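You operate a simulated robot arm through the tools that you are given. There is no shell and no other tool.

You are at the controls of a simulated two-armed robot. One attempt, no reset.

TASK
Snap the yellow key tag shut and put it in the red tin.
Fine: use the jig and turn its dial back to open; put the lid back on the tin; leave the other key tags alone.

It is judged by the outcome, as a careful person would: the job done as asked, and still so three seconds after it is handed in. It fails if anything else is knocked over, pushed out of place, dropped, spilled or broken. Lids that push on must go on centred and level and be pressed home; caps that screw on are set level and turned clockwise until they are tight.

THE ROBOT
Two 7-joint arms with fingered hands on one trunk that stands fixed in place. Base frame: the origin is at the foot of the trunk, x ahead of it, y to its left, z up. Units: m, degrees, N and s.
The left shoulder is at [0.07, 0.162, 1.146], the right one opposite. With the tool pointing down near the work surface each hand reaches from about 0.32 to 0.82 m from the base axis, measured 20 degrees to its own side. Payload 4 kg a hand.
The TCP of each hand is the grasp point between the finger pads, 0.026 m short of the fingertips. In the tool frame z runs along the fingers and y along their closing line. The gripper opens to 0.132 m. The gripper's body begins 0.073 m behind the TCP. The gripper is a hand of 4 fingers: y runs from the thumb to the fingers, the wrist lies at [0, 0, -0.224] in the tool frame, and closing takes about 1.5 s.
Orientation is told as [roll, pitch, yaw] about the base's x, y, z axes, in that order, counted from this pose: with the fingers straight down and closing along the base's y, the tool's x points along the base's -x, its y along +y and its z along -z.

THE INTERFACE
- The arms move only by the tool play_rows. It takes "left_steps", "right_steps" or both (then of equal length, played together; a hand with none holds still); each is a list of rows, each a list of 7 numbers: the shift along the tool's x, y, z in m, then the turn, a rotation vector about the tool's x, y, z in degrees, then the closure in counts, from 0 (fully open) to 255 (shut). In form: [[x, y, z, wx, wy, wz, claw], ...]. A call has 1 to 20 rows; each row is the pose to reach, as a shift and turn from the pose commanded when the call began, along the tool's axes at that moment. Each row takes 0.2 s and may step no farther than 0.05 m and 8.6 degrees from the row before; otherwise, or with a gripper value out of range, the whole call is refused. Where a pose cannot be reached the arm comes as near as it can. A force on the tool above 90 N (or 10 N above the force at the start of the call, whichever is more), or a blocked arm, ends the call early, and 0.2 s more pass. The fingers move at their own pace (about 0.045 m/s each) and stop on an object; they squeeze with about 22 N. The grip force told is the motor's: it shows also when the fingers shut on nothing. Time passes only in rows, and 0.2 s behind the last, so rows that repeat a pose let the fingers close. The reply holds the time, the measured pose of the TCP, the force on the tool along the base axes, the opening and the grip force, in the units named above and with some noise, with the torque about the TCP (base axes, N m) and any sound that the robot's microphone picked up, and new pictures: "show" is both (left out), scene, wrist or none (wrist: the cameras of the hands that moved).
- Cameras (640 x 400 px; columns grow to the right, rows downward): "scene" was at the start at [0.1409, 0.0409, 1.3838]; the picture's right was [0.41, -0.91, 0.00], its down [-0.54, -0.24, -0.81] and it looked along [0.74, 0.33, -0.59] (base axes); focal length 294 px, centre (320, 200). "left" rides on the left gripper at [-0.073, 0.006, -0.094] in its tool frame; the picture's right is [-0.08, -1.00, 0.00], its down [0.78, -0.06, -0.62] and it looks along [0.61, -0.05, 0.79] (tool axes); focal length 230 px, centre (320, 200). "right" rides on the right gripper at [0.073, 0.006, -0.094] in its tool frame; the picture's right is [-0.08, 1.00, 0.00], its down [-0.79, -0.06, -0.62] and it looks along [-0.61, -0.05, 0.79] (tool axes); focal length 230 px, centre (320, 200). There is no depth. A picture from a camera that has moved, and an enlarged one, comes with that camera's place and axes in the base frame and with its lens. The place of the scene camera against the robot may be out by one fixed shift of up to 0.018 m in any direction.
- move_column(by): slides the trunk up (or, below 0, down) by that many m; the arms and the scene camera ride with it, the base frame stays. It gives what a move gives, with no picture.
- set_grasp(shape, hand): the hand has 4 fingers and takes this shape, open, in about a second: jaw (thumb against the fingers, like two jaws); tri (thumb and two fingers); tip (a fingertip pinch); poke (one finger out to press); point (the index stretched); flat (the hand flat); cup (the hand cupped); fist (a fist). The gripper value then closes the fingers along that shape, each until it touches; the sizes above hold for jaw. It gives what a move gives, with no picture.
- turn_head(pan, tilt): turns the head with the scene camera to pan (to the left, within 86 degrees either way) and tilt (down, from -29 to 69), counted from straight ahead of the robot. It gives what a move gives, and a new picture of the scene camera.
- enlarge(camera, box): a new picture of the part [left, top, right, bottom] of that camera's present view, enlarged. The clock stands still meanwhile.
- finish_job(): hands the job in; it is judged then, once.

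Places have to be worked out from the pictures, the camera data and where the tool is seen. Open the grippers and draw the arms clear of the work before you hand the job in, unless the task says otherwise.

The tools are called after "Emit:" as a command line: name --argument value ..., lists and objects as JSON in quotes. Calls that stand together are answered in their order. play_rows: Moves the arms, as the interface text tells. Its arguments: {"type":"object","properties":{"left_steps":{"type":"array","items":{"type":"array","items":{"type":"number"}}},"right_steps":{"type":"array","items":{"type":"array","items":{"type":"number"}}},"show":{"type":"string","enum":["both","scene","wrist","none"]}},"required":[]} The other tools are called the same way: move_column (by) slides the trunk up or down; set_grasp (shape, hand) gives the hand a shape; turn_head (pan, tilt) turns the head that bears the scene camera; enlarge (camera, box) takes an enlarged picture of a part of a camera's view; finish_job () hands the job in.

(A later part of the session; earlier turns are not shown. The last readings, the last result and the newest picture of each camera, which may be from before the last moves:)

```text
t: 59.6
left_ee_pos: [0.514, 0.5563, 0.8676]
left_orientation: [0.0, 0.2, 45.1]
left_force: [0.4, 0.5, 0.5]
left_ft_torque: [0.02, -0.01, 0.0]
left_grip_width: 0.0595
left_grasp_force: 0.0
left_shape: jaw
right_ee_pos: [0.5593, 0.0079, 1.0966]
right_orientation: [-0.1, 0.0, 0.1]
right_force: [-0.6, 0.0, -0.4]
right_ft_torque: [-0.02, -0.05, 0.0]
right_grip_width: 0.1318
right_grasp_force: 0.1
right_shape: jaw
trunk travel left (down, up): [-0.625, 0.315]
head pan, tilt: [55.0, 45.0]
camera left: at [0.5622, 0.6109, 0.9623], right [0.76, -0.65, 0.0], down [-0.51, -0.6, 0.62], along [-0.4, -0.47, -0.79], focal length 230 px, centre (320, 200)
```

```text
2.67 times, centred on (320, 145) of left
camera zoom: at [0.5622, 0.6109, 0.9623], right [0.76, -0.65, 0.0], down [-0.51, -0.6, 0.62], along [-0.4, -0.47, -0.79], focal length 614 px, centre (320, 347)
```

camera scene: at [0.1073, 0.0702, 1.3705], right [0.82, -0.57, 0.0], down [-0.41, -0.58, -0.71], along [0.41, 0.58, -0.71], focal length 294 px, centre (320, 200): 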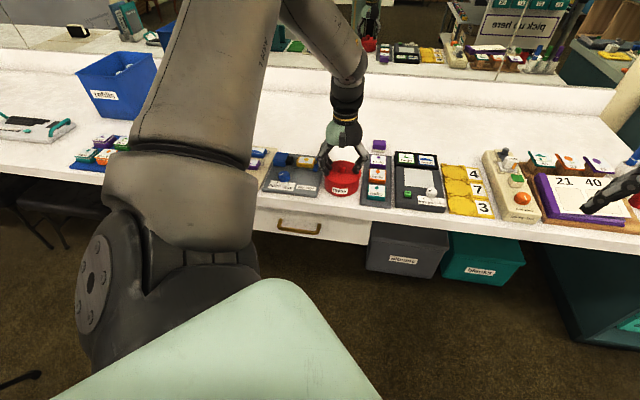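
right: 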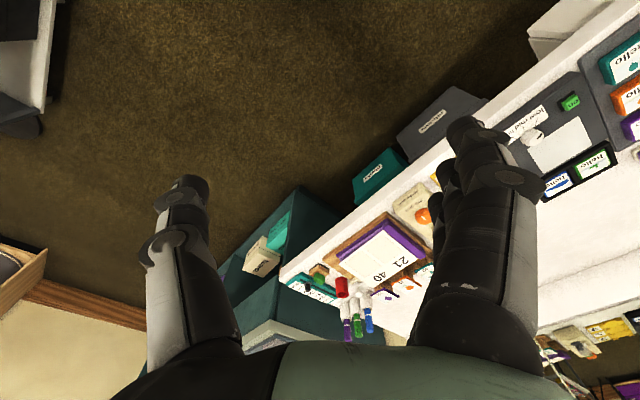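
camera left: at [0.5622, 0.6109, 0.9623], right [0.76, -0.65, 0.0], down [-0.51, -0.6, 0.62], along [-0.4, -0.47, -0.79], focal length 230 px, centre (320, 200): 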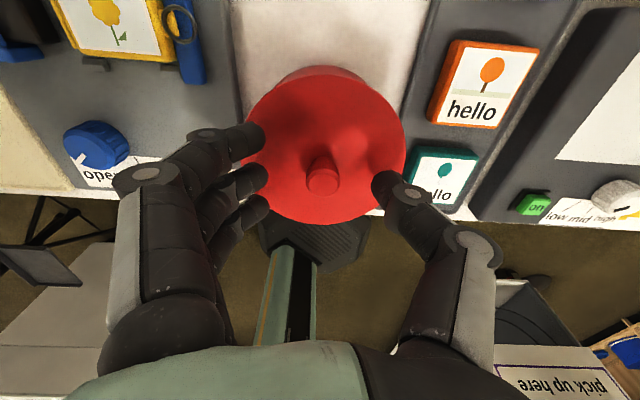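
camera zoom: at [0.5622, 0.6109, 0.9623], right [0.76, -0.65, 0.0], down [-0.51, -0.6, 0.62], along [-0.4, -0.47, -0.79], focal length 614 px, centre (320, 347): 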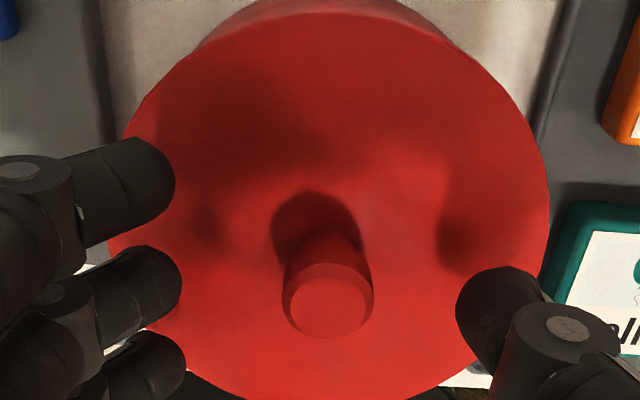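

The knob is about (−5, −1) mm from the TCP axis. I'll shift and close gently at this height.

Emit:
play_rows --left_steps '[[-0.0025, -0.001, 0, 0, 0, 0, 139], [-0.0045, -0.001, 0.0005, 0, 0, 0, 139], [-0.0045, -0.001, 0.0005, 0, 0, 0, 170], [-0.0045, -0.001, 0.0005, 0, 0, 0, 200], [-0.0045, -0.001, 0.0005, 0, 0, 0, 230], [-0.0045, -0.001, 0.0005, 0, 0, 0, 255], [-0.0045, -0.001, 0.0005, 0, 0, 0, 255], [-0.0045, -0.001, 0.0005, 0, 0, 0, 255]]' --show "wrist"

Emit:
enlarge --camera "left" --box '[200, 70, 440, 220]'

Emit:
enlarge --camera "scene" --box '[290, 140, 394, 205]'

```text
t: 61.4
left_ee_pos: [0.517, 0.5564, 0.8681]
left_orientation: [-0.1, 0.0, 45.1]
left_force: [1.9, -1.4, 3.1]
left_ft_torque: [0.06, 0.04, -0.01]
left_grip_width: 0.0016
left_grasp_force: 21.7
left_shape: jaw
right_ee_pos: [0.5581, 0.0061, 1.0975]
right_orientation: [0.0, 0.1, 0.0]
right_force: [0.3, -0.5, 0.2]
right_ft_torque: [-0.02, 0.0, 0.01]
right_grip_width: 0.1319
right_grasp_force: 0.1
right_shape: jaw
trunk travel left (down, up): [-0.625, 0.315]
head pan, tilt: [55.0, 45.0]
heard: snap
camera left: at [0.5669, 0.612, 0.9627], right [0.76, -0.65, 0.0], down [-0.51, -0.6, 0.62], along [-0.4, -0.47, -0.79], focal length 230 px, centre (320, 200)
```

left: 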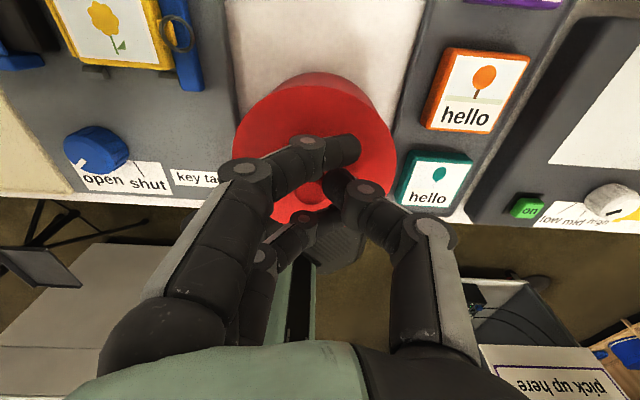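

```text
2.67 times, centred on (320, 145) of left
camera zoom: at [0.5669, 0.612, 0.9627], right [0.76, -0.65, 0.0], down [-0.51, -0.6, 0.62], along [-0.4, -0.47, -0.79], focal length 614 px, centre (320, 347)
```

zoom: 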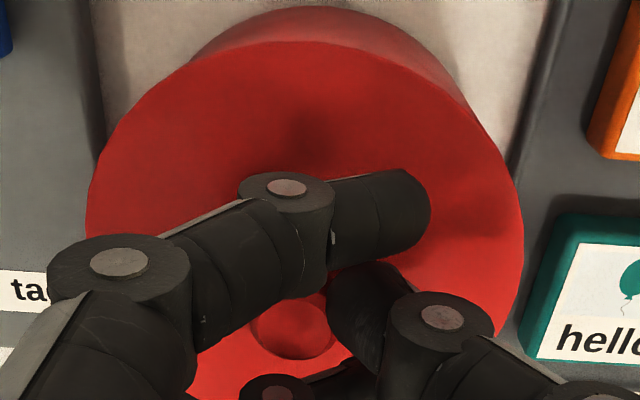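

```text
6.15 times, centred on (342, 172) of scene
camera zoom: at [0.108, 0.0706, 1.3707], right [0.82, -0.57, 0.0], down [-0.41, -0.58, -0.71], along [0.41, 0.58, -0.71], focal length 1812 px, centre (185, 369)
```

zoom: 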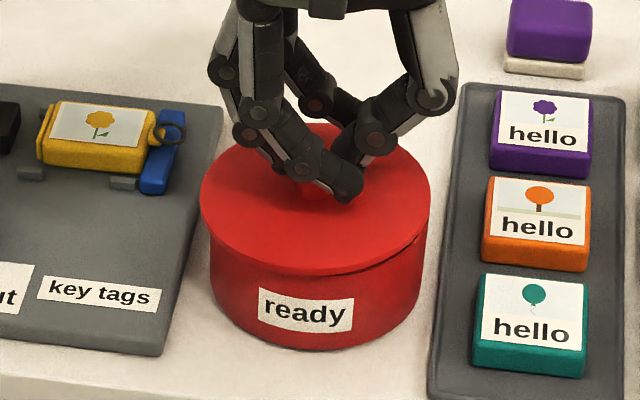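

A snap was heard: the fingers closed just behind the knob and popped the lid loose, so it now sits slightly shifted on the tin. I'll open carefully, rise a little and look at where the knob is.

Emit:
play_rows --left_steps '[[0, 0, 0, 0, 0, 0, 230], [0, 0, 0, 0, 0, 0, 200], [0, 0, 0, 0, 0, 0, 170], [0, 0, 0, 0, 0, 0, 139], [0, 0, 0, 0, 0, 0, 120], [0, 0, -0.01, 0, 0, 0, 110], [0, 0, -0.03, 0, 0, 0, 110], [0, 0, -0.03, 0, 0, 0, 110]]' --show "wrist"

Emit:
enlarge --camera "left" --box '[200, 50, 440, 200]'

Emit:
enlarge --camera "scene" --box '[302, 145, 382, 195]'

```text
t: 63.2
left_ee_pos: [0.5178, 0.5564, 0.8973]
left_orientation: [0.1, 0.1, 45.1]
left_force: [0.4, -0.1, -0.7]
left_ft_torque: [0.02, 0.0, 0.02]
left_grip_width: 0.0744
left_grasp_force: 0.1
left_shape: jaw
right_ee_pos: [0.5598, 0.0071, 1.098]
right_orientation: [-0.1, 0.1, 0.1]
right_force: [-0.3, -0.2, 0.0]
right_ft_torque: [0.04, 0.02, -0.02]
right_grip_width: 0.1319
right_grasp_force: 0.0
right_shape: jaw
trunk travel left (down, up): [-0.625, 0.315]
head pan, tilt: [55.0, 45.0]
heard: snap
camera left: at [0.5666, 0.6111, 0.9908], right [0.76, -0.65, 0.0], down [-0.51, -0.6, 0.62], along [-0.4, -0.47, -0.79], focal length 230 px, centre (320, 200)
```

left: 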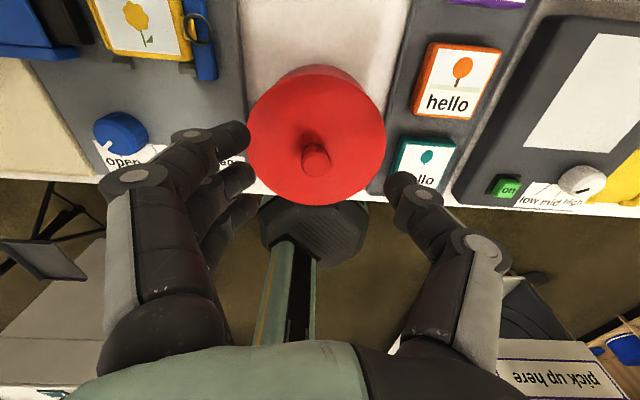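

```text
2.67 times, centred on (320, 125) of left
camera zoom: at [0.5666, 0.6111, 0.9908], right [0.76, -0.65, 0.0], down [-0.51, -0.6, 0.62], along [-0.4, -0.47, -0.79], focal length 614 px, centre (320, 400)
```

zoom: 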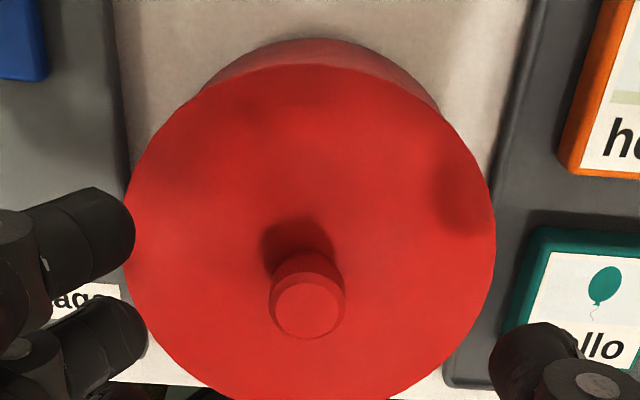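

```text
8.00 times, centred on (342, 170) of scene
camera zoom: at [0.1083, 0.0718, 1.3705], right [0.82, -0.57, 0.0], down [-0.41, -0.58, -0.71], along [0.41, 0.58, -0.71], focal length 2355 px, centre (144, 440)
```

zoom: 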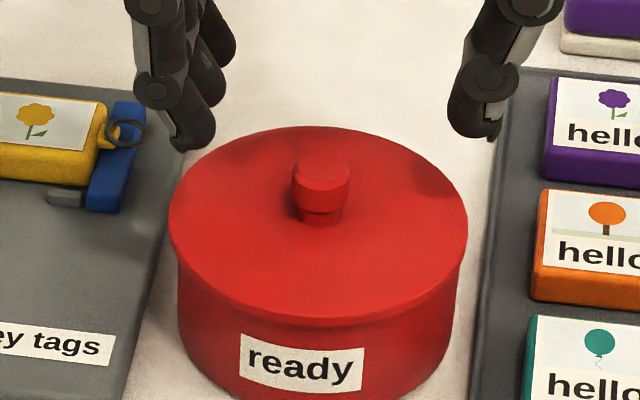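

A second snap was heard on release, and the lid now looks centred and level again on the tin, which hasn't moved. Since "snap" is an audible event and none was heard at the jig, I'll check the tag's seam closely.

Emit:
enlarge --camera "scene" --box '[288, 150, 324, 172]'

Emit:
enlarge --camera "left" --box '[60, 0, 220, 100]'

Emit:
enlarge --camera "scene" --box '[302, 150, 382, 200]'

```text
16.00 times, centred on (306, 161) of scene
camera zoom: at [0.1083, 0.0718, 1.3705], right [0.82, -0.57, 0.0], down [-0.41, -0.58, -0.71], along [0.41, 0.58, -0.71], focal length 4710 px, centre (544, 824)
```

zoom: 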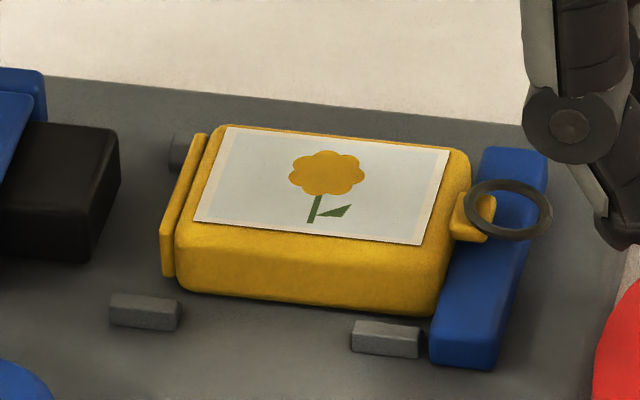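

```text
4.00 times, centred on (140, 50) of left
camera zoom: at [0.5666, 0.6111, 0.9908], right [0.76, -0.65, 0.0], down [-0.51, -0.6, 0.62], along [-0.4, -0.47, -0.79], focal length 920 px, centre (1040, 800)
```

zoom: 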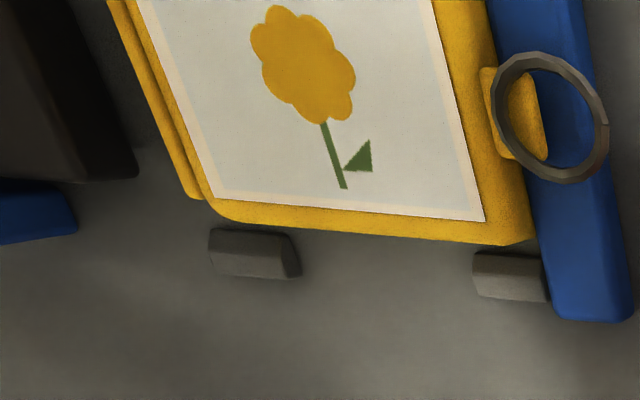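

```text
8.00 times, centred on (342, 175) of scene
camera zoom: at [0.1083, 0.0718, 1.3705], right [0.82, -0.57, 0.0], down [-0.41, -0.58, -0.71], along [0.41, 0.58, -0.71], focal length 2355 px, centre (144, 400)
```

zoom: 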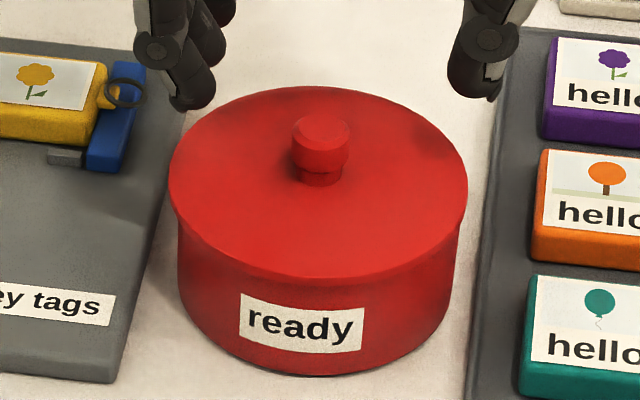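

The drawer looks flush. I'll zoom in much more tightly on the seam to judge whether any gap remains.

Emit:
enlarge --camera "scene" --box '[295, 155, 307, 168]'

Emit:
enlarge --camera "left" --box '[80, 0, 144, 60]'

Emit:
enlarge --camera "scene" --box '[310, 178, 374, 205]'

```text
16.00 times, centred on (301, 162) of scene
camera zoom: at [0.1083, 0.0718, 1.3705], right [0.82, -0.57, 0.0], down [-0.41, -0.58, -0.71], along [0.41, 0.58, -0.71], focal length 4710 px, centre (624, 816)
```

zoom: 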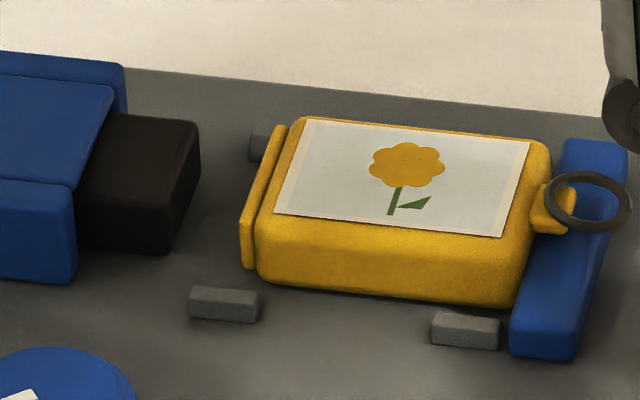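

```text
6.67 times, centred on (112, 30) of left
camera zoom: at [0.5666, 0.6111, 0.9908], right [0.76, -0.65, 0.0], down [-0.51, -0.6, 0.62], along [-0.4, -0.47, -0.79], focal length 1534 px, centre (1707, 1333)
```

zoom: 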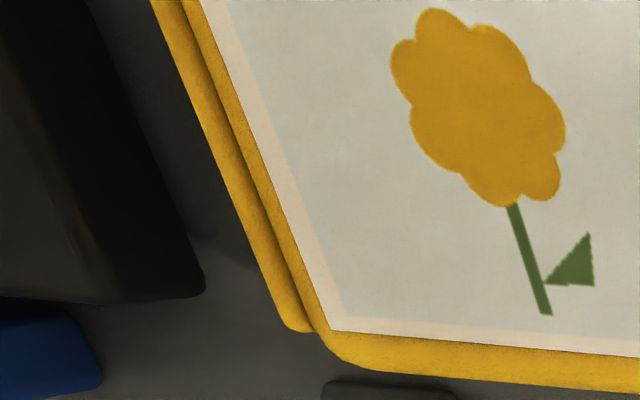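

```text
10.00 times, centred on (342, 192) of scene
camera zoom: at [0.1083, 0.0718, 1.3705], right [0.82, -0.57, 0.0], down [-0.41, -0.58, -0.71], along [0.41, 0.58, -0.71], focal length 2944 px, centre (100, 285)
```

zoom: 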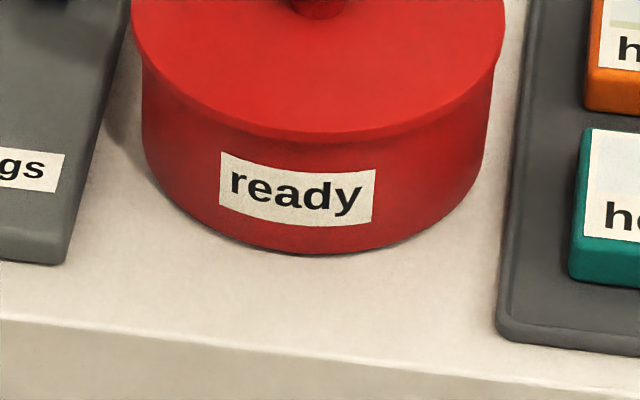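

The cap shows only its own thickness with no gap, so it looks shut, but no snap was ever reported at the jig. To be certain, I'll run the dial through "shut" once more with a firmer finish, so I move back above the dial.

Emit:
play_rows --left_steps '[[0.001, 0.012, -0.012, 0, 0, 0, 60], [0.003, 0.045, -0.012, 0, 0, 1, 0], [0.007, 0.085, -0.012, 0, 0, 2, 0], [0.01, 0.125, -0.01, 0, 0, 3, 60], [0.0125, 0.166, 0.0, 0, 0, 4, 139], [0.0125, 0.166, 0.02, 0, 0, 4, 139], [0.0125, 0.166, 0.045, 0, 0, 4, 139], [0.0125, 0.166, 0.045, 0, 0, 4, 139]]' --show "wrist"

Emit:
enlarge --camera "left" --box '[200, 70, 440, 220]'

```text
t: 65.0
left_ee_pos: [0.3919, 0.6633, 0.8511]
left_orientation: [-0.1, 0.0, 41.0]
left_force: [0.8, 1.0, 0.1]
left_ft_torque: [0.0, -0.03, 0.03]
left_grip_width: 0.0607
left_grasp_force: 0.1
left_shape: jaw
right_ee_pos: [0.5581, 0.0076, 1.0987]
right_orientation: [0.0, 0.0, 0.0]
right_force: [0.7, -0.6, 0.6]
right_ft_torque: [0.05, -0.01, 0.04]
right_grip_width: 0.1315
right_grasp_force: 0.1
right_shape: jaw
trunk travel left (down, up): [-0.625, 0.315]
head pan, tilt: [55.0, 45.0]
camera left: at [0.4443, 0.7142, 0.9459], right [0.71, -0.7, 0.0], down [-0.55, -0.56, 0.62], along [-0.43, -0.44, -0.79], focal length 230 px, centre (320, 200)
```

left: 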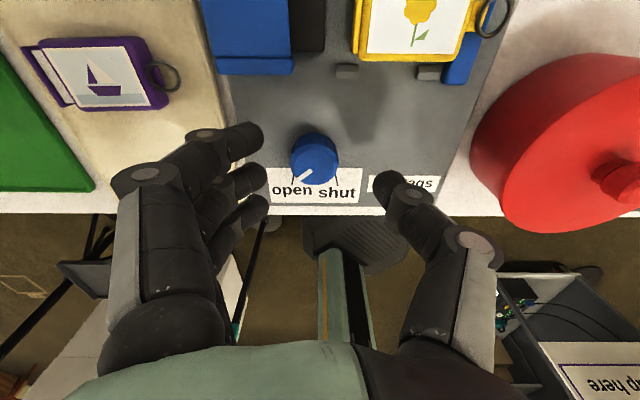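

```text
2.67 times, centred on (320, 145) of left
camera zoom: at [0.4443, 0.7142, 0.9459], right [0.71, -0.7, 0.0], down [-0.55, -0.56, 0.62], along [-0.43, -0.44, -0.79], focal length 614 px, centre (320, 347)
```

zoom: 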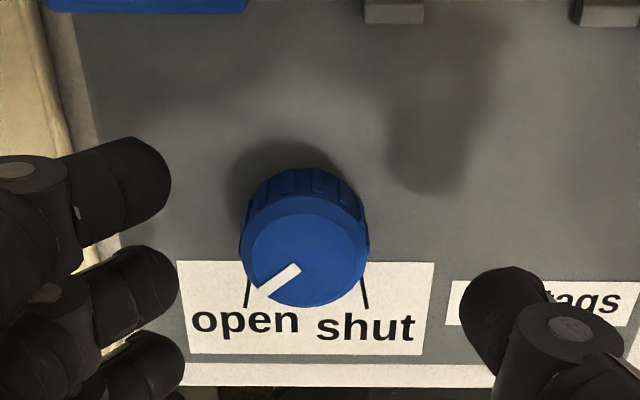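

Pointer is at open. I'll centre on the dial (shift −3.5, +3.6 mm), descend to z≈0.820 and grip it.

Emit:
play_rows --left_steps '[[-0.0035, 0.0036, 0.01, 0, 0, 0, 139], [-0.0035, 0.0036, 0.022, 0, 0, 0, 139], [-0.0035, 0.0036, 0.031, 0, 0, 0, 139], [-0.0035, 0.0036, 0.031, 0, 0, 0, 180], [-0.0035, 0.0036, 0.031, 0, 0, 0, 220], [-0.0035, 0.0036, 0.031, 0, 0, 0, 255], [-0.0035, 0.0036, 0.031, 0, 0, 0, 255], [-0.0035, 0.0036, 0.031, 0, 0, 0, 255]]' --show "wrist"

Emit:
enlarge --camera "left" --box '[200, 90, 440, 240]'

```text
t: 66.8
left_ee_pos: [0.3934, 0.6696, 0.8212]
left_orientation: [-0.1, 0.1, 41.2]
left_force: [1.4, -1.8, -1.4]
left_ft_torque: [0.01, 0.01, 0.0]
left_grip_width: 0.0148
left_grasp_force: 22.1
left_shape: jaw
right_ee_pos: [0.5594, 0.0085, 1.0977]
right_orientation: [-0.1, 0.1, -0.1]
right_force: [-0.2, 0.7, 0.2]
right_ft_torque: [-0.03, 0.0, -0.02]
right_grip_width: 0.1312
right_grasp_force: 0.0
right_shape: jaw
trunk travel left (down, up): [-0.625, 0.315]
head pan, tilt: [55.0, 45.0]
camera left: at [0.4457, 0.7214, 0.9149], right [0.71, -0.7, 0.0], down [-0.55, -0.56, 0.62], along [-0.43, -0.44, -0.79], focal length 230 px, centre (320, 200)
```

left: 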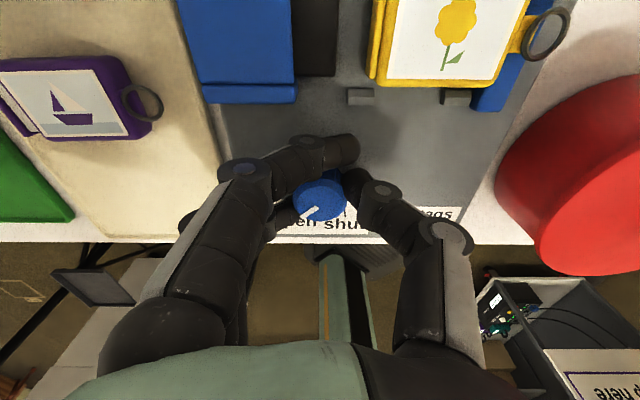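

```text
2.67 times, centred on (320, 165) of left
camera zoom: at [0.4457, 0.7214, 0.9149], right [0.71, -0.7, 0.0], down [-0.55, -0.56, 0.62], along [-0.43, -0.44, -0.79], focal length 614 px, centre (320, 293)
```

zoom: 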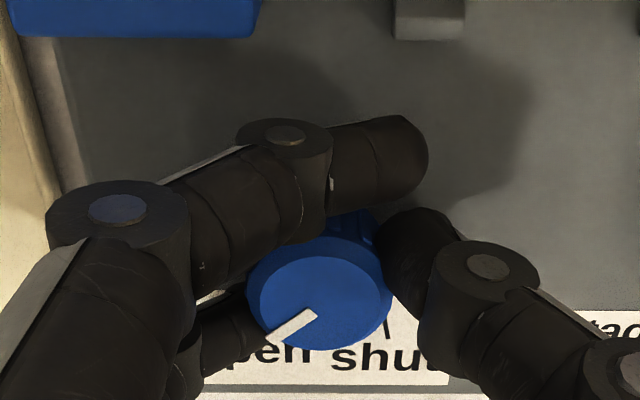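

Well centred this time. I'll turn it toward "shut" by 100° and watch for sound and torque.

Emit:
play_rows --left_steps '[[0, 0, 0, 0, 0, -7, 255], [0, 0, 0, 0, 0, -14, 255], [0, 0, 0, 0, 0, -21, 255], [0, 0, 0, 0, 0, -28, 255], [0, 0, 0, 0, 0, -35, 255], [0, 0, 0, 0, 0, -42, 255], [0, 0, 0, 0, 0, -49, 255], [0, 0, 0, 0, 0, -56, 255], [0, 0, 0, 0, 0, -63, 255], [0, 0, 0, 0, 0, -70, 255], [0, 0, 0, 0, 0, -77, 255], [0, 0, 0, 0, 0, -83, 255], [0, 0, 0, 0, 0, -88, 255], [0, 0, 0, 0, 0, -92, 255], [0, 0, 0, 0, 0, -96, 255], [0, 0, 0, 0, 0, -100, 255], [0, 0, 0, 0, 0, -100, 255]]' --show "wrist"

Emit:
enlarge --camera "scene" --box '[288, 150, 328, 175]'

Emit:
enlarge --camera "left" --box '[240, 80, 480, 230]'

```text
t: 70.4
left_ee_pos: [0.3868, 0.6716, 0.821]
left_orientation: [0.3, -0.3, 141.4]
left_force: [-28.0, 5.5, -0.2]
left_ft_torque: [-0.07, 0.59, -0.48]
left_grip_width: 0.0137
left_grasp_force: 22.7
left_shape: jaw
right_ee_pos: [0.5569, 0.0084, 1.1002]
right_orientation: [-0.1, 0.0, 0.1]
right_force: [0.3, 0.0, 0.4]
right_ft_torque: [0.0, -0.01, -0.01]
right_grip_width: 0.1319
right_grasp_force: 0.1
right_shape: jaw
trunk travel left (down, up): [-0.625, 0.315]
head pan, tilt: [55.0, 45.0]
camera left: at [0.3266, 0.7125, 0.9159], right [0.56, 0.83, 0.0], down [0.66, -0.44, 0.61], along [0.51, -0.35, -0.79], focal length 230 px, centre (320, 200)
```

left: 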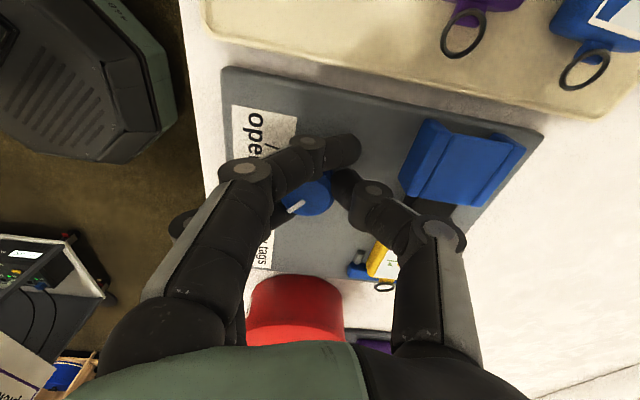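

```text
16.00 times, centred on (308, 162) of scene
camera zoom: at [0.1038, 0.0723, 1.3709], right [0.82, -0.57, 0.0], down [-0.4, -0.58, -0.71], along [0.41, 0.58, -0.71], focal length 4710 px, centre (512, 800)
```

zoom: 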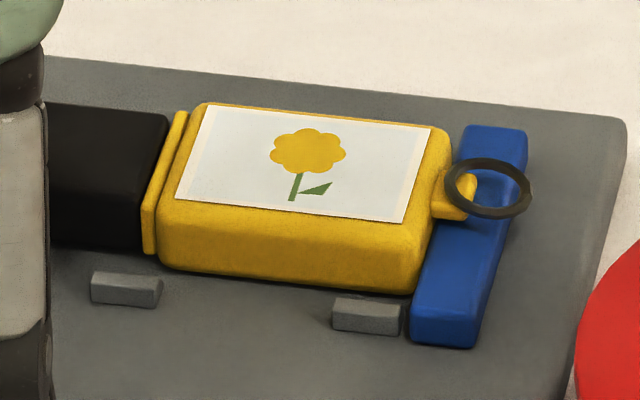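

```text
2.67 times, centred on (360, 155) of left
camera zoom: at [0.3266, 0.7125, 0.9159], right [0.56, 0.83, 0.0], down [0.66, -0.44, 0.61], along [0.51, -0.35, -0.79], focal length 614 px, centre (213, 320)
```

zoom: 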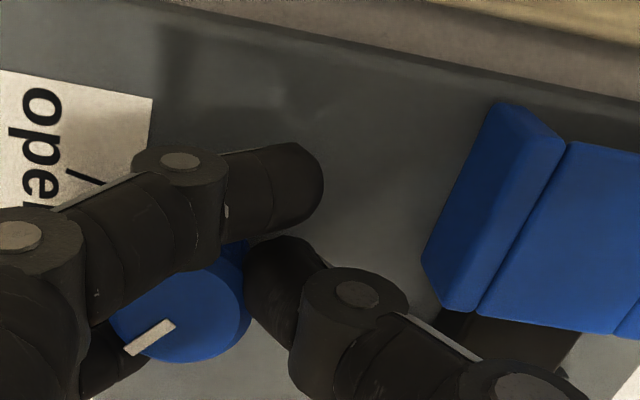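

No snap and no visible movement this time even at 0.48 N·m, so the drawer is fully home. I'll turn the dial back to "open" now, reversing most of the way.

Emit:
play_rows --left_steps '[[-0.001, 0, 0, 0, 0, 6, 255], [-0.001, 0, 0, 0, 0, 12, 255], [-0.001, 0, 0, 0, 0, 19, 255], [0, 0, 0, 0, 0, 26, 255], [0, 0, 0, 0, 0, 33, 255], [0, 0, 0, 0, 0, 40, 255], [0, 0, 0, 0, 0, 47, 255], [0, 0, 0, 0, 0, 54, 255], [0, 0, 0, 0, 0, 61, 255], [0, 0, 0, 0, 0, 68, 255], [0, 0, 0, 0, 0, 75, 255], [0, 0, 0, 0, 0, 82, 255], [0, 0, 0, 0, 0, 87, 255], [0, 0, 0, 0, 0, 91, 255], [0, 0, 0, 0, 0, 91, 255]]' --show "wrist"

Emit:
enlarge --camera "scene" --box '[258, 145, 330, 190]'

Emit:
enlarge --camera "left" --box '[200, 90, 440, 240]'

```text
t: 73.6
left_ee_pos: [0.3902, 0.6697, 0.8223]
left_orientation: [-0.1, 0.1, 50.0]
left_force: [2.1, -17.5, -5.5]
left_ft_torque: [-0.31, -0.15, 0.07]
left_grip_width: 0.0145
left_grasp_force: 22.1
left_shape: jaw
right_ee_pos: [0.5605, 0.0061, 1.0965]
right_orientation: [0.0, 0.1, -0.1]
right_force: [0.8, -0.1, -1.0]
right_ft_torque: [0.02, 0.01, 0.0]
right_grip_width: 0.1319
right_grasp_force: 0.1
right_shape: jaw
trunk travel left (down, up): [-0.625, 0.315]
head pan, tilt: [55.0, 45.0]
camera left: at [0.4348, 0.7282, 0.9169], right [0.81, -0.58, 0.0], down [-0.46, -0.64, 0.62], along [-0.36, -0.5, -0.79], focal length 230 px, centre (320, 200)
```

left: 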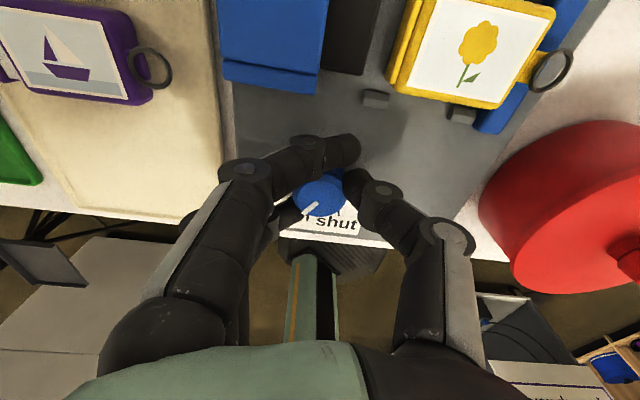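

```text
8.89 times, centred on (294, 168) of scene
camera zoom: at [0.1086, 0.0694, 1.3706], right [0.82, -0.57, 0.0], down [-0.41, -0.58, -0.71], along [0.41, 0.58, -0.71], focal length 2617 px, centre (551, 489)
```

zoom: 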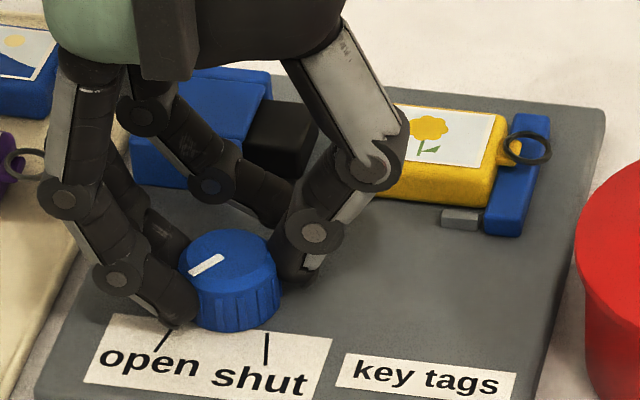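

```text
2.67 times, centred on (320, 165) of left
camera zoom: at [0.4348, 0.7282, 0.9169], right [0.81, -0.58, 0.0], down [-0.46, -0.64, 0.62], along [-0.36, -0.5, -0.79], focal length 614 px, centre (320, 293)
```

zoom: 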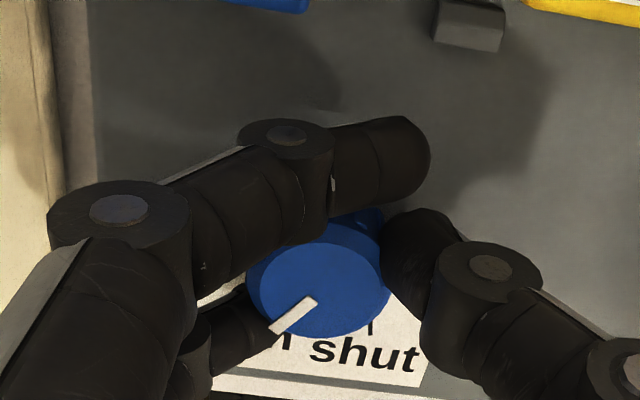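

The pointer is a few degrees short of fully open. I'll turn 7° more while shifting slightly to relieve the side load.

Emit:
play_rows --left_steps '[[0.001, -0.001, 0, 0, 0, 2, 255], [0.002, -0.002, 0, 0, 0, 4, 255], [0.002, -0.003, 0, 0, 0, 7, 255], [0.002, -0.003, 0, 0, 0, 7, 255]]' --show "wrist"

Emit:
enlarge --camera "scene" --box '[258, 145, 330, 190]'

```text
t: 74.6
left_ee_pos: [0.3919, 0.6682, 0.8238]
left_orientation: [0.2, 0.0, 43.2]
left_force: [1.1, -5.6, -2.4]
left_ft_torque: [-0.08, -0.09, 0.03]
left_grip_width: 0.0146
left_grasp_force: 22.2
left_shape: jaw
right_ee_pos: [0.5582, 0.0072, 1.0985]
right_orientation: [0.0, 0.2, 0.0]
right_force: [-0.6, 0.1, 0.2]
right_ft_torque: [-0.02, -0.04, -0.01]
right_grip_width: 0.1318
right_grasp_force: 0.1
right_shape: jaw
trunk travel left (down, up): [-0.625, 0.315]
head pan, tilt: [55.0, 45.0]
camera left: at [0.4423, 0.7213, 0.9172], right [0.74, -0.67, 0.0], down [-0.53, -0.58, 0.62], along [-0.42, -0.45, -0.79], focal length 230 px, centre (320, 200)
```

left: 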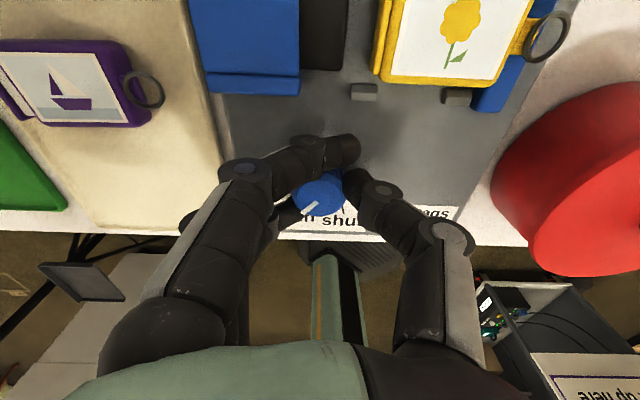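

```text
8.89 times, centred on (294, 168) of scene
camera zoom: at [0.1082, 0.0711, 1.3707], right [0.82, -0.57, 0.0], down [-0.41, -0.58, -0.71], along [0.4, 0.58, -0.71], focal length 2617 px, centre (551, 489)
```

zoom: 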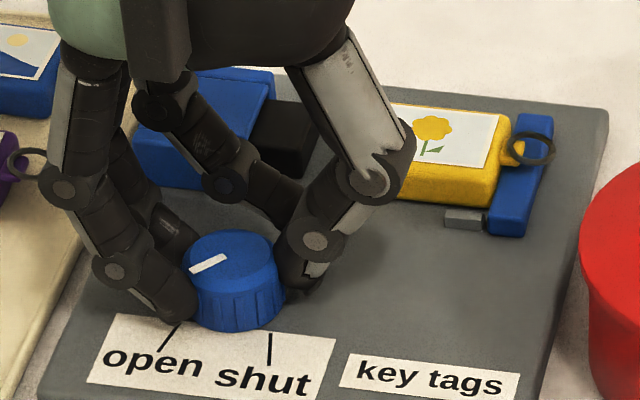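

The pointer is nearly as it was originally. I'll turn 4° more to bring it against the open stop, then release and rise.

Emit:
play_rows --left_steps '[[0, 0, 0, 0, 0, 2, 255], [0, 0, 0, 0, 0, 4, 255], [0, 0, 0, 0, 0, 4, 255], [0, 0, 0, 0, 0, 4, 200], [0, 0, 0, 0, 0, 4, 139], [0, 0, 0, 0, 0, 4, 139], [0, 0, 0, 0, 0, 4, 139], [0, 0, -0.02, 0, 0, 4, 139], [0, 0, -0.05, 0, 0, 4, 100], [0, 0, -0.08, 0, 0, 4, 0], [0, 0, -0.08, 0, 0, 4, 0]]' --show "wrist"

Emit:
enlarge --camera "scene" --box '[258, 145, 330, 190]'

Emit:
enlarge --camera "left" --box '[220, 0, 460, 150]'

```text
t: 77.0
left_ee_pos: [0.3903, 0.666, 0.9011]
left_orientation: [0.1, 0.1, 39.1]
left_force: [0.1, 1.0, -0.8]
left_ft_torque: [-0.01, 0.02, 0.01]
left_grip_width: 0.1277
left_grasp_force: 0.1
left_shape: jaw
right_ee_pos: [0.5594, 0.0059, 1.0972]
right_orientation: [-0.1, 0.0, 0.0]
right_force: [0.9, 0.1, 0.5]
right_ft_torque: [0.01, 0.02, 0.0]
right_grip_width: 0.1317
right_grasp_force: 0.1
right_shape: jaw
trunk travel left (down, up): [-0.625, 0.315]
head pan, tilt: [55.0, 45.0]
camera left: at [0.4444, 0.7161, 0.9957], right [0.69, -0.72, 0.0], down [-0.57, -0.54, 0.62], along [-0.45, -0.43, -0.79], focal length 230 px, centre (320, 200)
```

left: 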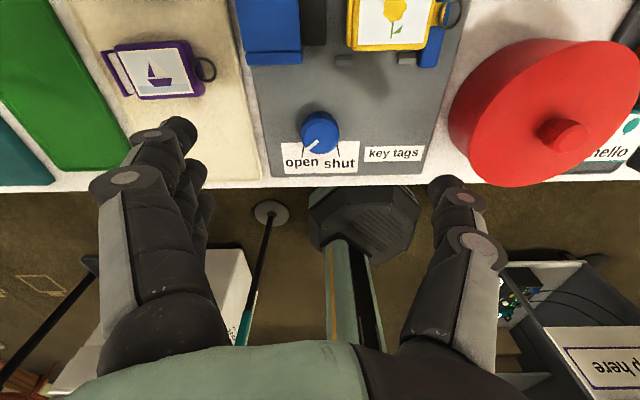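

```text
8.89 times, centred on (294, 168) of scene
camera zoom: at [0.1081, 0.072, 1.3706], right [0.82, -0.57, 0.0], down [-0.41, -0.58, -0.71], along [0.41, 0.58, -0.71], focal length 2617 px, centre (551, 489)
```

zoom: 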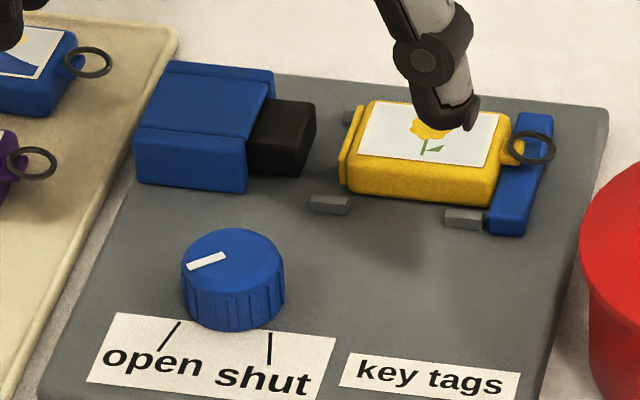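

```text
2.67 times, centred on (340, 75) of left
camera zoom: at [0.4444, 0.7161, 0.9957], right [0.69, -0.72, 0.0], down [-0.57, -0.54, 0.62], along [-0.45, -0.43, -0.79], focal length 614 px, centre (267, 533)
```

zoom: 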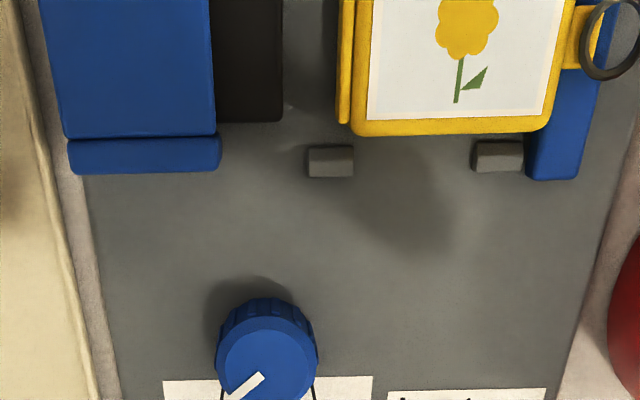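

Dial open, jig unmoved, tag shut. Reconciling four views, the knob axis is at about (0.513, 0.5535) with its top at z≈0.849, so my previous grip was about 7 mm off and too high. I'll return above the knob with the fingers at 60 mm.

Emit:
play_rows --left_steps '[[0, -0.01, -0.02, 0, 0, -1, 0], [0, -0.05, -0.02, 0, 0, -2, 0], [0, -0.09, -0.02, 0, 0, -3, 0], [0, -0.13, -0.02, 0, 0, -4, 60], [-0.0045, -0.1655, -0.01, 0, 0, -6, 139], [-0.0045, -0.1655, 0.0, 0, 0, -6, 139], [-0.0045, -0.1655, 0.0, 0, 0, -6, 139]]' --show "wrist"

Emit:
enlarge --camera "left" --box '[200, 50, 440, 200]'

```text
t: 78.6
left_ee_pos: [0.5001, 0.5439, 0.9022]
left_orientation: [0.1, 0.0, 45.1]
left_force: [1.2, -0.7, 0.1]
left_ft_torque: [-0.03, -0.01, 0.02]
left_grip_width: 0.061
left_grasp_force: 0.0
left_shape: jaw
right_ee_pos: [0.5598, 0.0073, 1.0974]
right_orientation: [0.0, 0.1, -0.1]
right_force: [-0.5, -0.1, -0.1]
right_ft_torque: [0.02, -0.01, -0.03]
right_grip_width: 0.1318
right_grasp_force: 0.0
right_shape: jaw
trunk travel left (down, up): [-0.625, 0.315]
head pan, tilt: [55.0, 45.0]
camera left: at [0.5489, 0.5981, 0.9957], right [0.76, -0.65, 0.0], down [-0.51, -0.6, 0.62], along [-0.4, -0.47, -0.79], focal length 230 px, centre (320, 200)
```

left: 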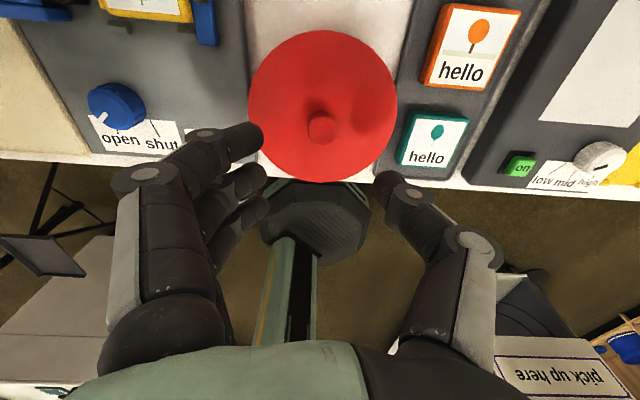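

```text
2.67 times, centred on (320, 125) of left
camera zoom: at [0.5489, 0.5981, 0.9957], right [0.76, -0.65, 0.0], down [-0.51, -0.6, 0.62], along [-0.4, -0.47, -0.79], focal length 614 px, centre (320, 400)
```

zoom: 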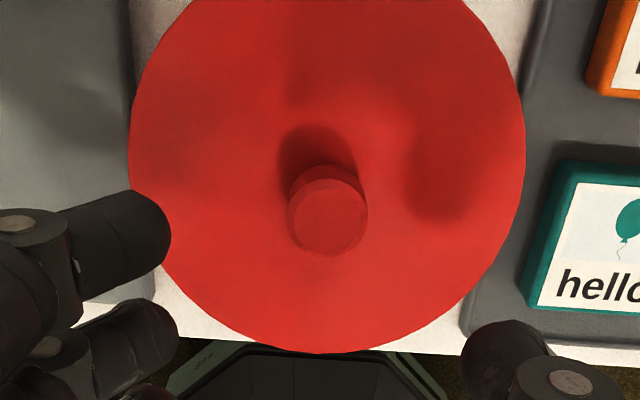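

The knob is now at tool (−15, −1) mm. I'll shift over it, narrow the fingers to 36 mm and come down to z≈0.872 so they straddle its top.

Emit:
play_rows --left_steps '[[-0.008, -0.0006, 0, 0, 0, 0, 170], [-0.0151, -0.0012, 0, 0, 0, 0, 185], [-0.0151, -0.0012, 0.01, 0, 0, 0, 185], [-0.0151, -0.0012, 0.02, 0, 0, 0, 185], [-0.0151, -0.0012, 0.029, 0, 0, 0, 185], [-0.0151, -0.0012, 0.029, 0, 0, 0, 185]]' --show "wrist"

Emit:
enlarge --camera "left" --box '[240, 100, 400, 200]'

Emit:
enlarge --camera "scene" --box '[302, 140, 382, 190]'

```text
t: 80.0
left_ee_pos: [0.5125, 0.5517, 0.8734]
left_orientation: [0.1, 0.1, 45.1]
left_force: [0.0, 0.6, -0.5]
left_ft_torque: [0.02, 0.02, 0.01]
left_grip_width: 0.0369
left_grasp_force: 0.0
left_shape: jaw
right_ee_pos: [0.5578, 0.0073, 1.0968]
right_orientation: [-0.1, 0.0, 0.0]
right_force: [-0.2, 0.8, -0.8]
right_ft_torque: [-0.01, 0.0, 0.02]
right_grip_width: 0.132
right_grasp_force: 0.2
right_shape: jaw
trunk travel left (down, up): [-0.625, 0.315]
head pan, tilt: [55.0, 45.0]
camera left: at [0.5597, 0.6064, 0.968], right [0.76, -0.65, 0.0], down [-0.51, -0.6, 0.62], along [-0.4, -0.47, -0.79], focal length 230 px, centre (320, 200)
```

left: 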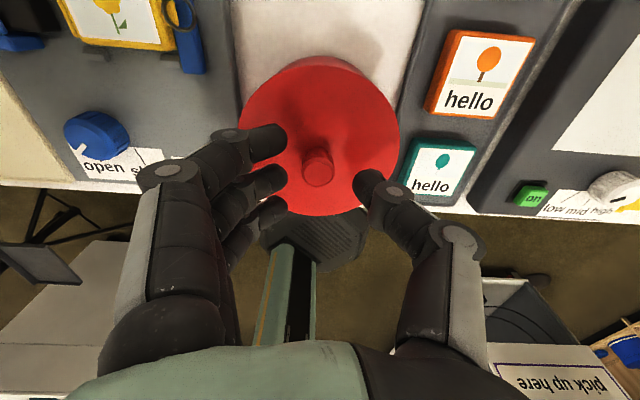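

```text
4.00 times, centred on (320, 150) of left
camera zoom: at [0.5597, 0.6064, 0.968], right [0.76, -0.65, 0.0], down [-0.51, -0.6, 0.62], along [-0.4, -0.47, -0.79], focal length 920 px, centre (320, 400)
```

zoom: 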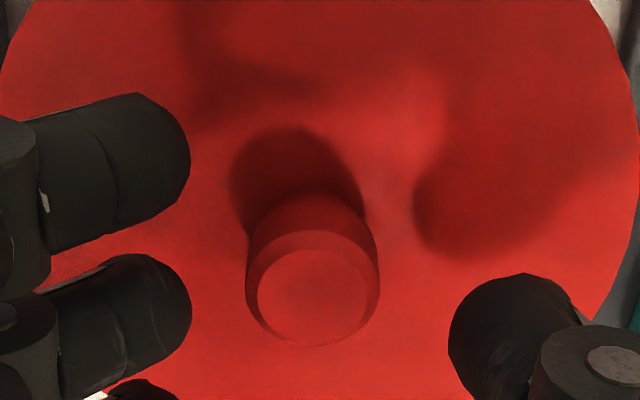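

```text
8.00 times, centred on (342, 165) of scene
camera zoom: at [0.1078, 0.0714, 1.3706], right [0.82, -0.57, 0.0], down [-0.41, -0.58, -0.71], along [0.41, 0.58, -0.71], focal length 2355 px, centre (144, 480)
```

zoom: 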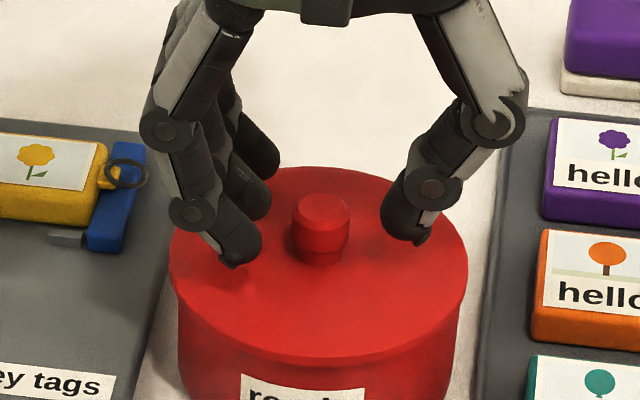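

Well centred now (within about 1 mm). I'll lower to z≈0.868, narrow the fingers to 26 mm, then ease down to z≈0.863 and read the force before closing.

Emit:
play_rows --left_steps '[[-0.0005, 0.001, 0.005, 0, 0, 0, 185], [-0.0005, 0.001, 0.005, 0, 0, 0, 205], [-0.0005, 0.001, 0.005, 0, 0, 0, 205], [-0.0005, 0.001, 0.0075, 0, 0, 0, 205], [-0.0005, 0.001, 0.01, 0, 0, 0, 205], [-0.0005, 0.001, 0.01, 0, 0, 0, 205]]' --show "wrist"

Emit:
enlarge --camera "left" --box '[240, 110, 400, 210]'

Emit:
enlarge --camera "scene" --box '[302, 140, 382, 190]'

```text
t: 81.4
left_ee_pos: [0.5115, 0.5511, 0.8626]
left_orientation: [0.0, 0.1, 45.0]
left_force: [0.1, 0.6, 0.3]
left_ft_torque: [0.03, -0.02, 0.02]
left_grip_width: 0.0264
left_grasp_force: 0.1
left_shape: jaw
right_ee_pos: [0.5592, 0.0069, 1.098]
right_orientation: [0.0, 0.0, 0.0]
right_force: [0.5, -0.4, -0.3]
right_ft_torque: [-0.01, 0.01, 0.01]
right_grip_width: 0.1319
right_grasp_force: 0.1
right_shape: jaw
trunk travel left (down, up): [-0.625, 0.315]
head pan, tilt: [55.0, 45.0]
camera left: at [0.5598, 0.607, 0.9564], right [0.76, -0.65, 0.0], down [-0.51, -0.6, 0.62], along [-0.4, -0.47, -0.79], focal length 230 px, centre (320, 200)
```

left: 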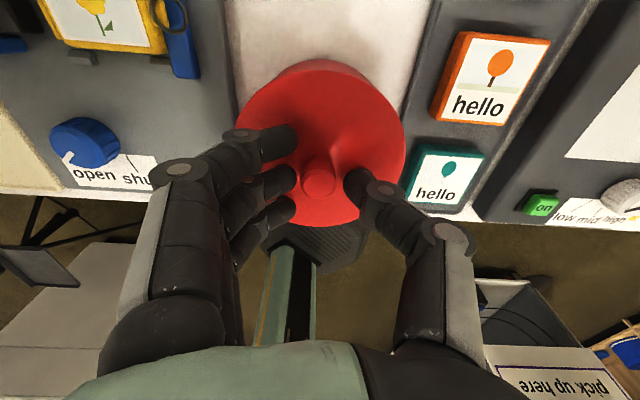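

```text
4.00 times, centred on (320, 160) of left
camera zoom: at [0.5598, 0.607, 0.9564], right [0.76, -0.65, 0.0], down [-0.51, -0.6, 0.62], along [-0.4, -0.47, -0.79], focal length 920 px, centre (320, 360)
```

zoom: 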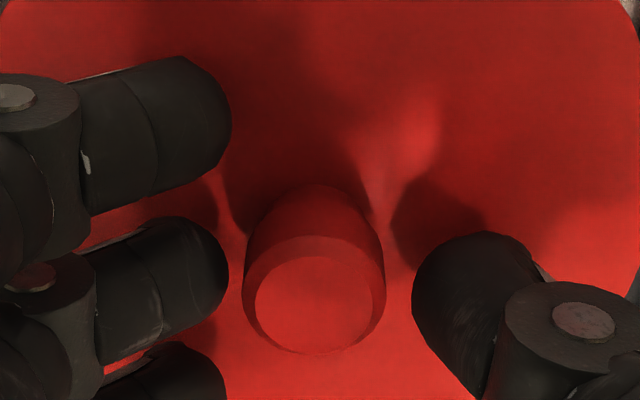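

```text
8.00 times, centred on (342, 165) of scene
camera zoom: at [0.1079, 0.0714, 1.3706], right [0.82, -0.57, 0.0], down [-0.41, -0.58, -0.71], along [0.41, 0.58, -0.71], focal length 2355 px, centre (144, 480)
```

zoom: 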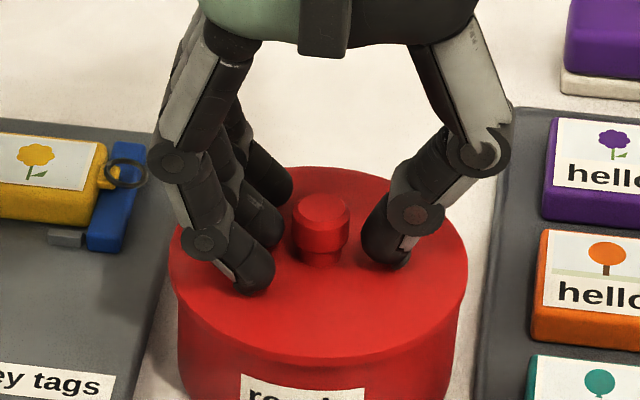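

No contact yet and the fingers straddle the knob evenly. I'll lower 3 mm more and close.

Emit:
play_rows --left_steps '[[0, 0.0005, 0.0015, 0, 0, 0, 205], [0, 0.0005, 0.003, 0, 0, 0, 205], [0, 0.0005, 0.003, 0, 0, 0, 225], [0, 0.0005, 0.003, 0, 0, 0, 240], [0, 0.0005, 0.003, 0, 0, 0, 255], [0, 0.0005, 0.003, 0, 0, 0, 255], [0, 0.0005, 0.003, 0, 0, 0, 255]]' --show "wrist"

Emit:
enlarge --camera "left" --box '[240, 110, 400, 210]'

Emit:
enlarge --camera "scene" --box '[302, 140, 382, 190]'

```text
t: 83.0
left_ee_pos: [0.5125, 0.5515, 0.8622]
left_orientation: [0.0, 0.0, 45.0]
left_force: [4.0, -3.2, 11.0]
left_ft_torque: [0.15, 0.09, -0.08]
left_grip_width: 0.0078
left_grasp_force: 21.9
left_shape: jaw
right_ee_pos: [0.5572, 0.0057, 1.0965]
right_orientation: [0.0, 0.0, 0.0]
right_force: [0.4, -0.4, -0.8]
right_ft_torque: [0.0, 0.0, 0.03]
right_grip_width: 0.1318
right_grasp_force: 0.1
right_shape: jaw
trunk travel left (down, up): [-0.625, 0.315]
head pan, tilt: [55.0, 45.0]
camera left: at [0.5598, 0.6062, 0.9558], right [0.76, -0.65, 0.0], down [-0.51, -0.6, 0.62], along [-0.4, -0.47, -0.79], focal length 230 px, centre (320, 200)
```

left: 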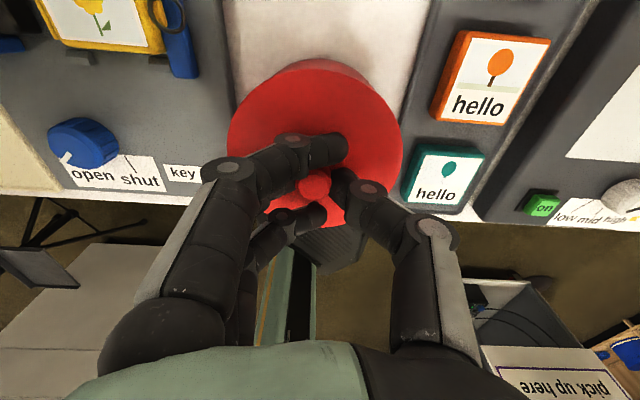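

```text
4.00 times, centred on (320, 160) of left
camera zoom: at [0.5598, 0.6062, 0.9558], right [0.76, -0.65, 0.0], down [-0.51, -0.6, 0.62], along [-0.4, -0.47, -0.79], focal length 920 px, centre (320, 360)
```

zoom: 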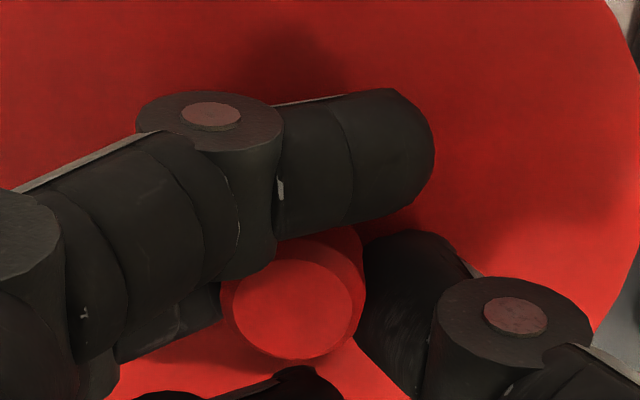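

```text
8.00 times, centred on (342, 165) of scene
camera zoom: at [0.1077, 0.0695, 1.3708], right [0.82, -0.57, 0.0], down [-0.41, -0.58, -0.71], along [0.41, 0.58, -0.71], focal length 2355 px, centre (144, 480)
```

zoom: 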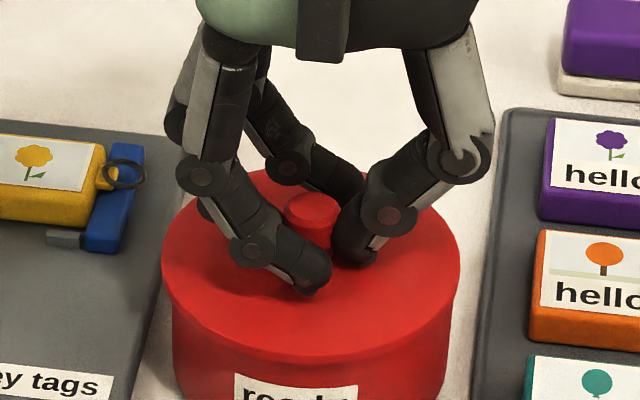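

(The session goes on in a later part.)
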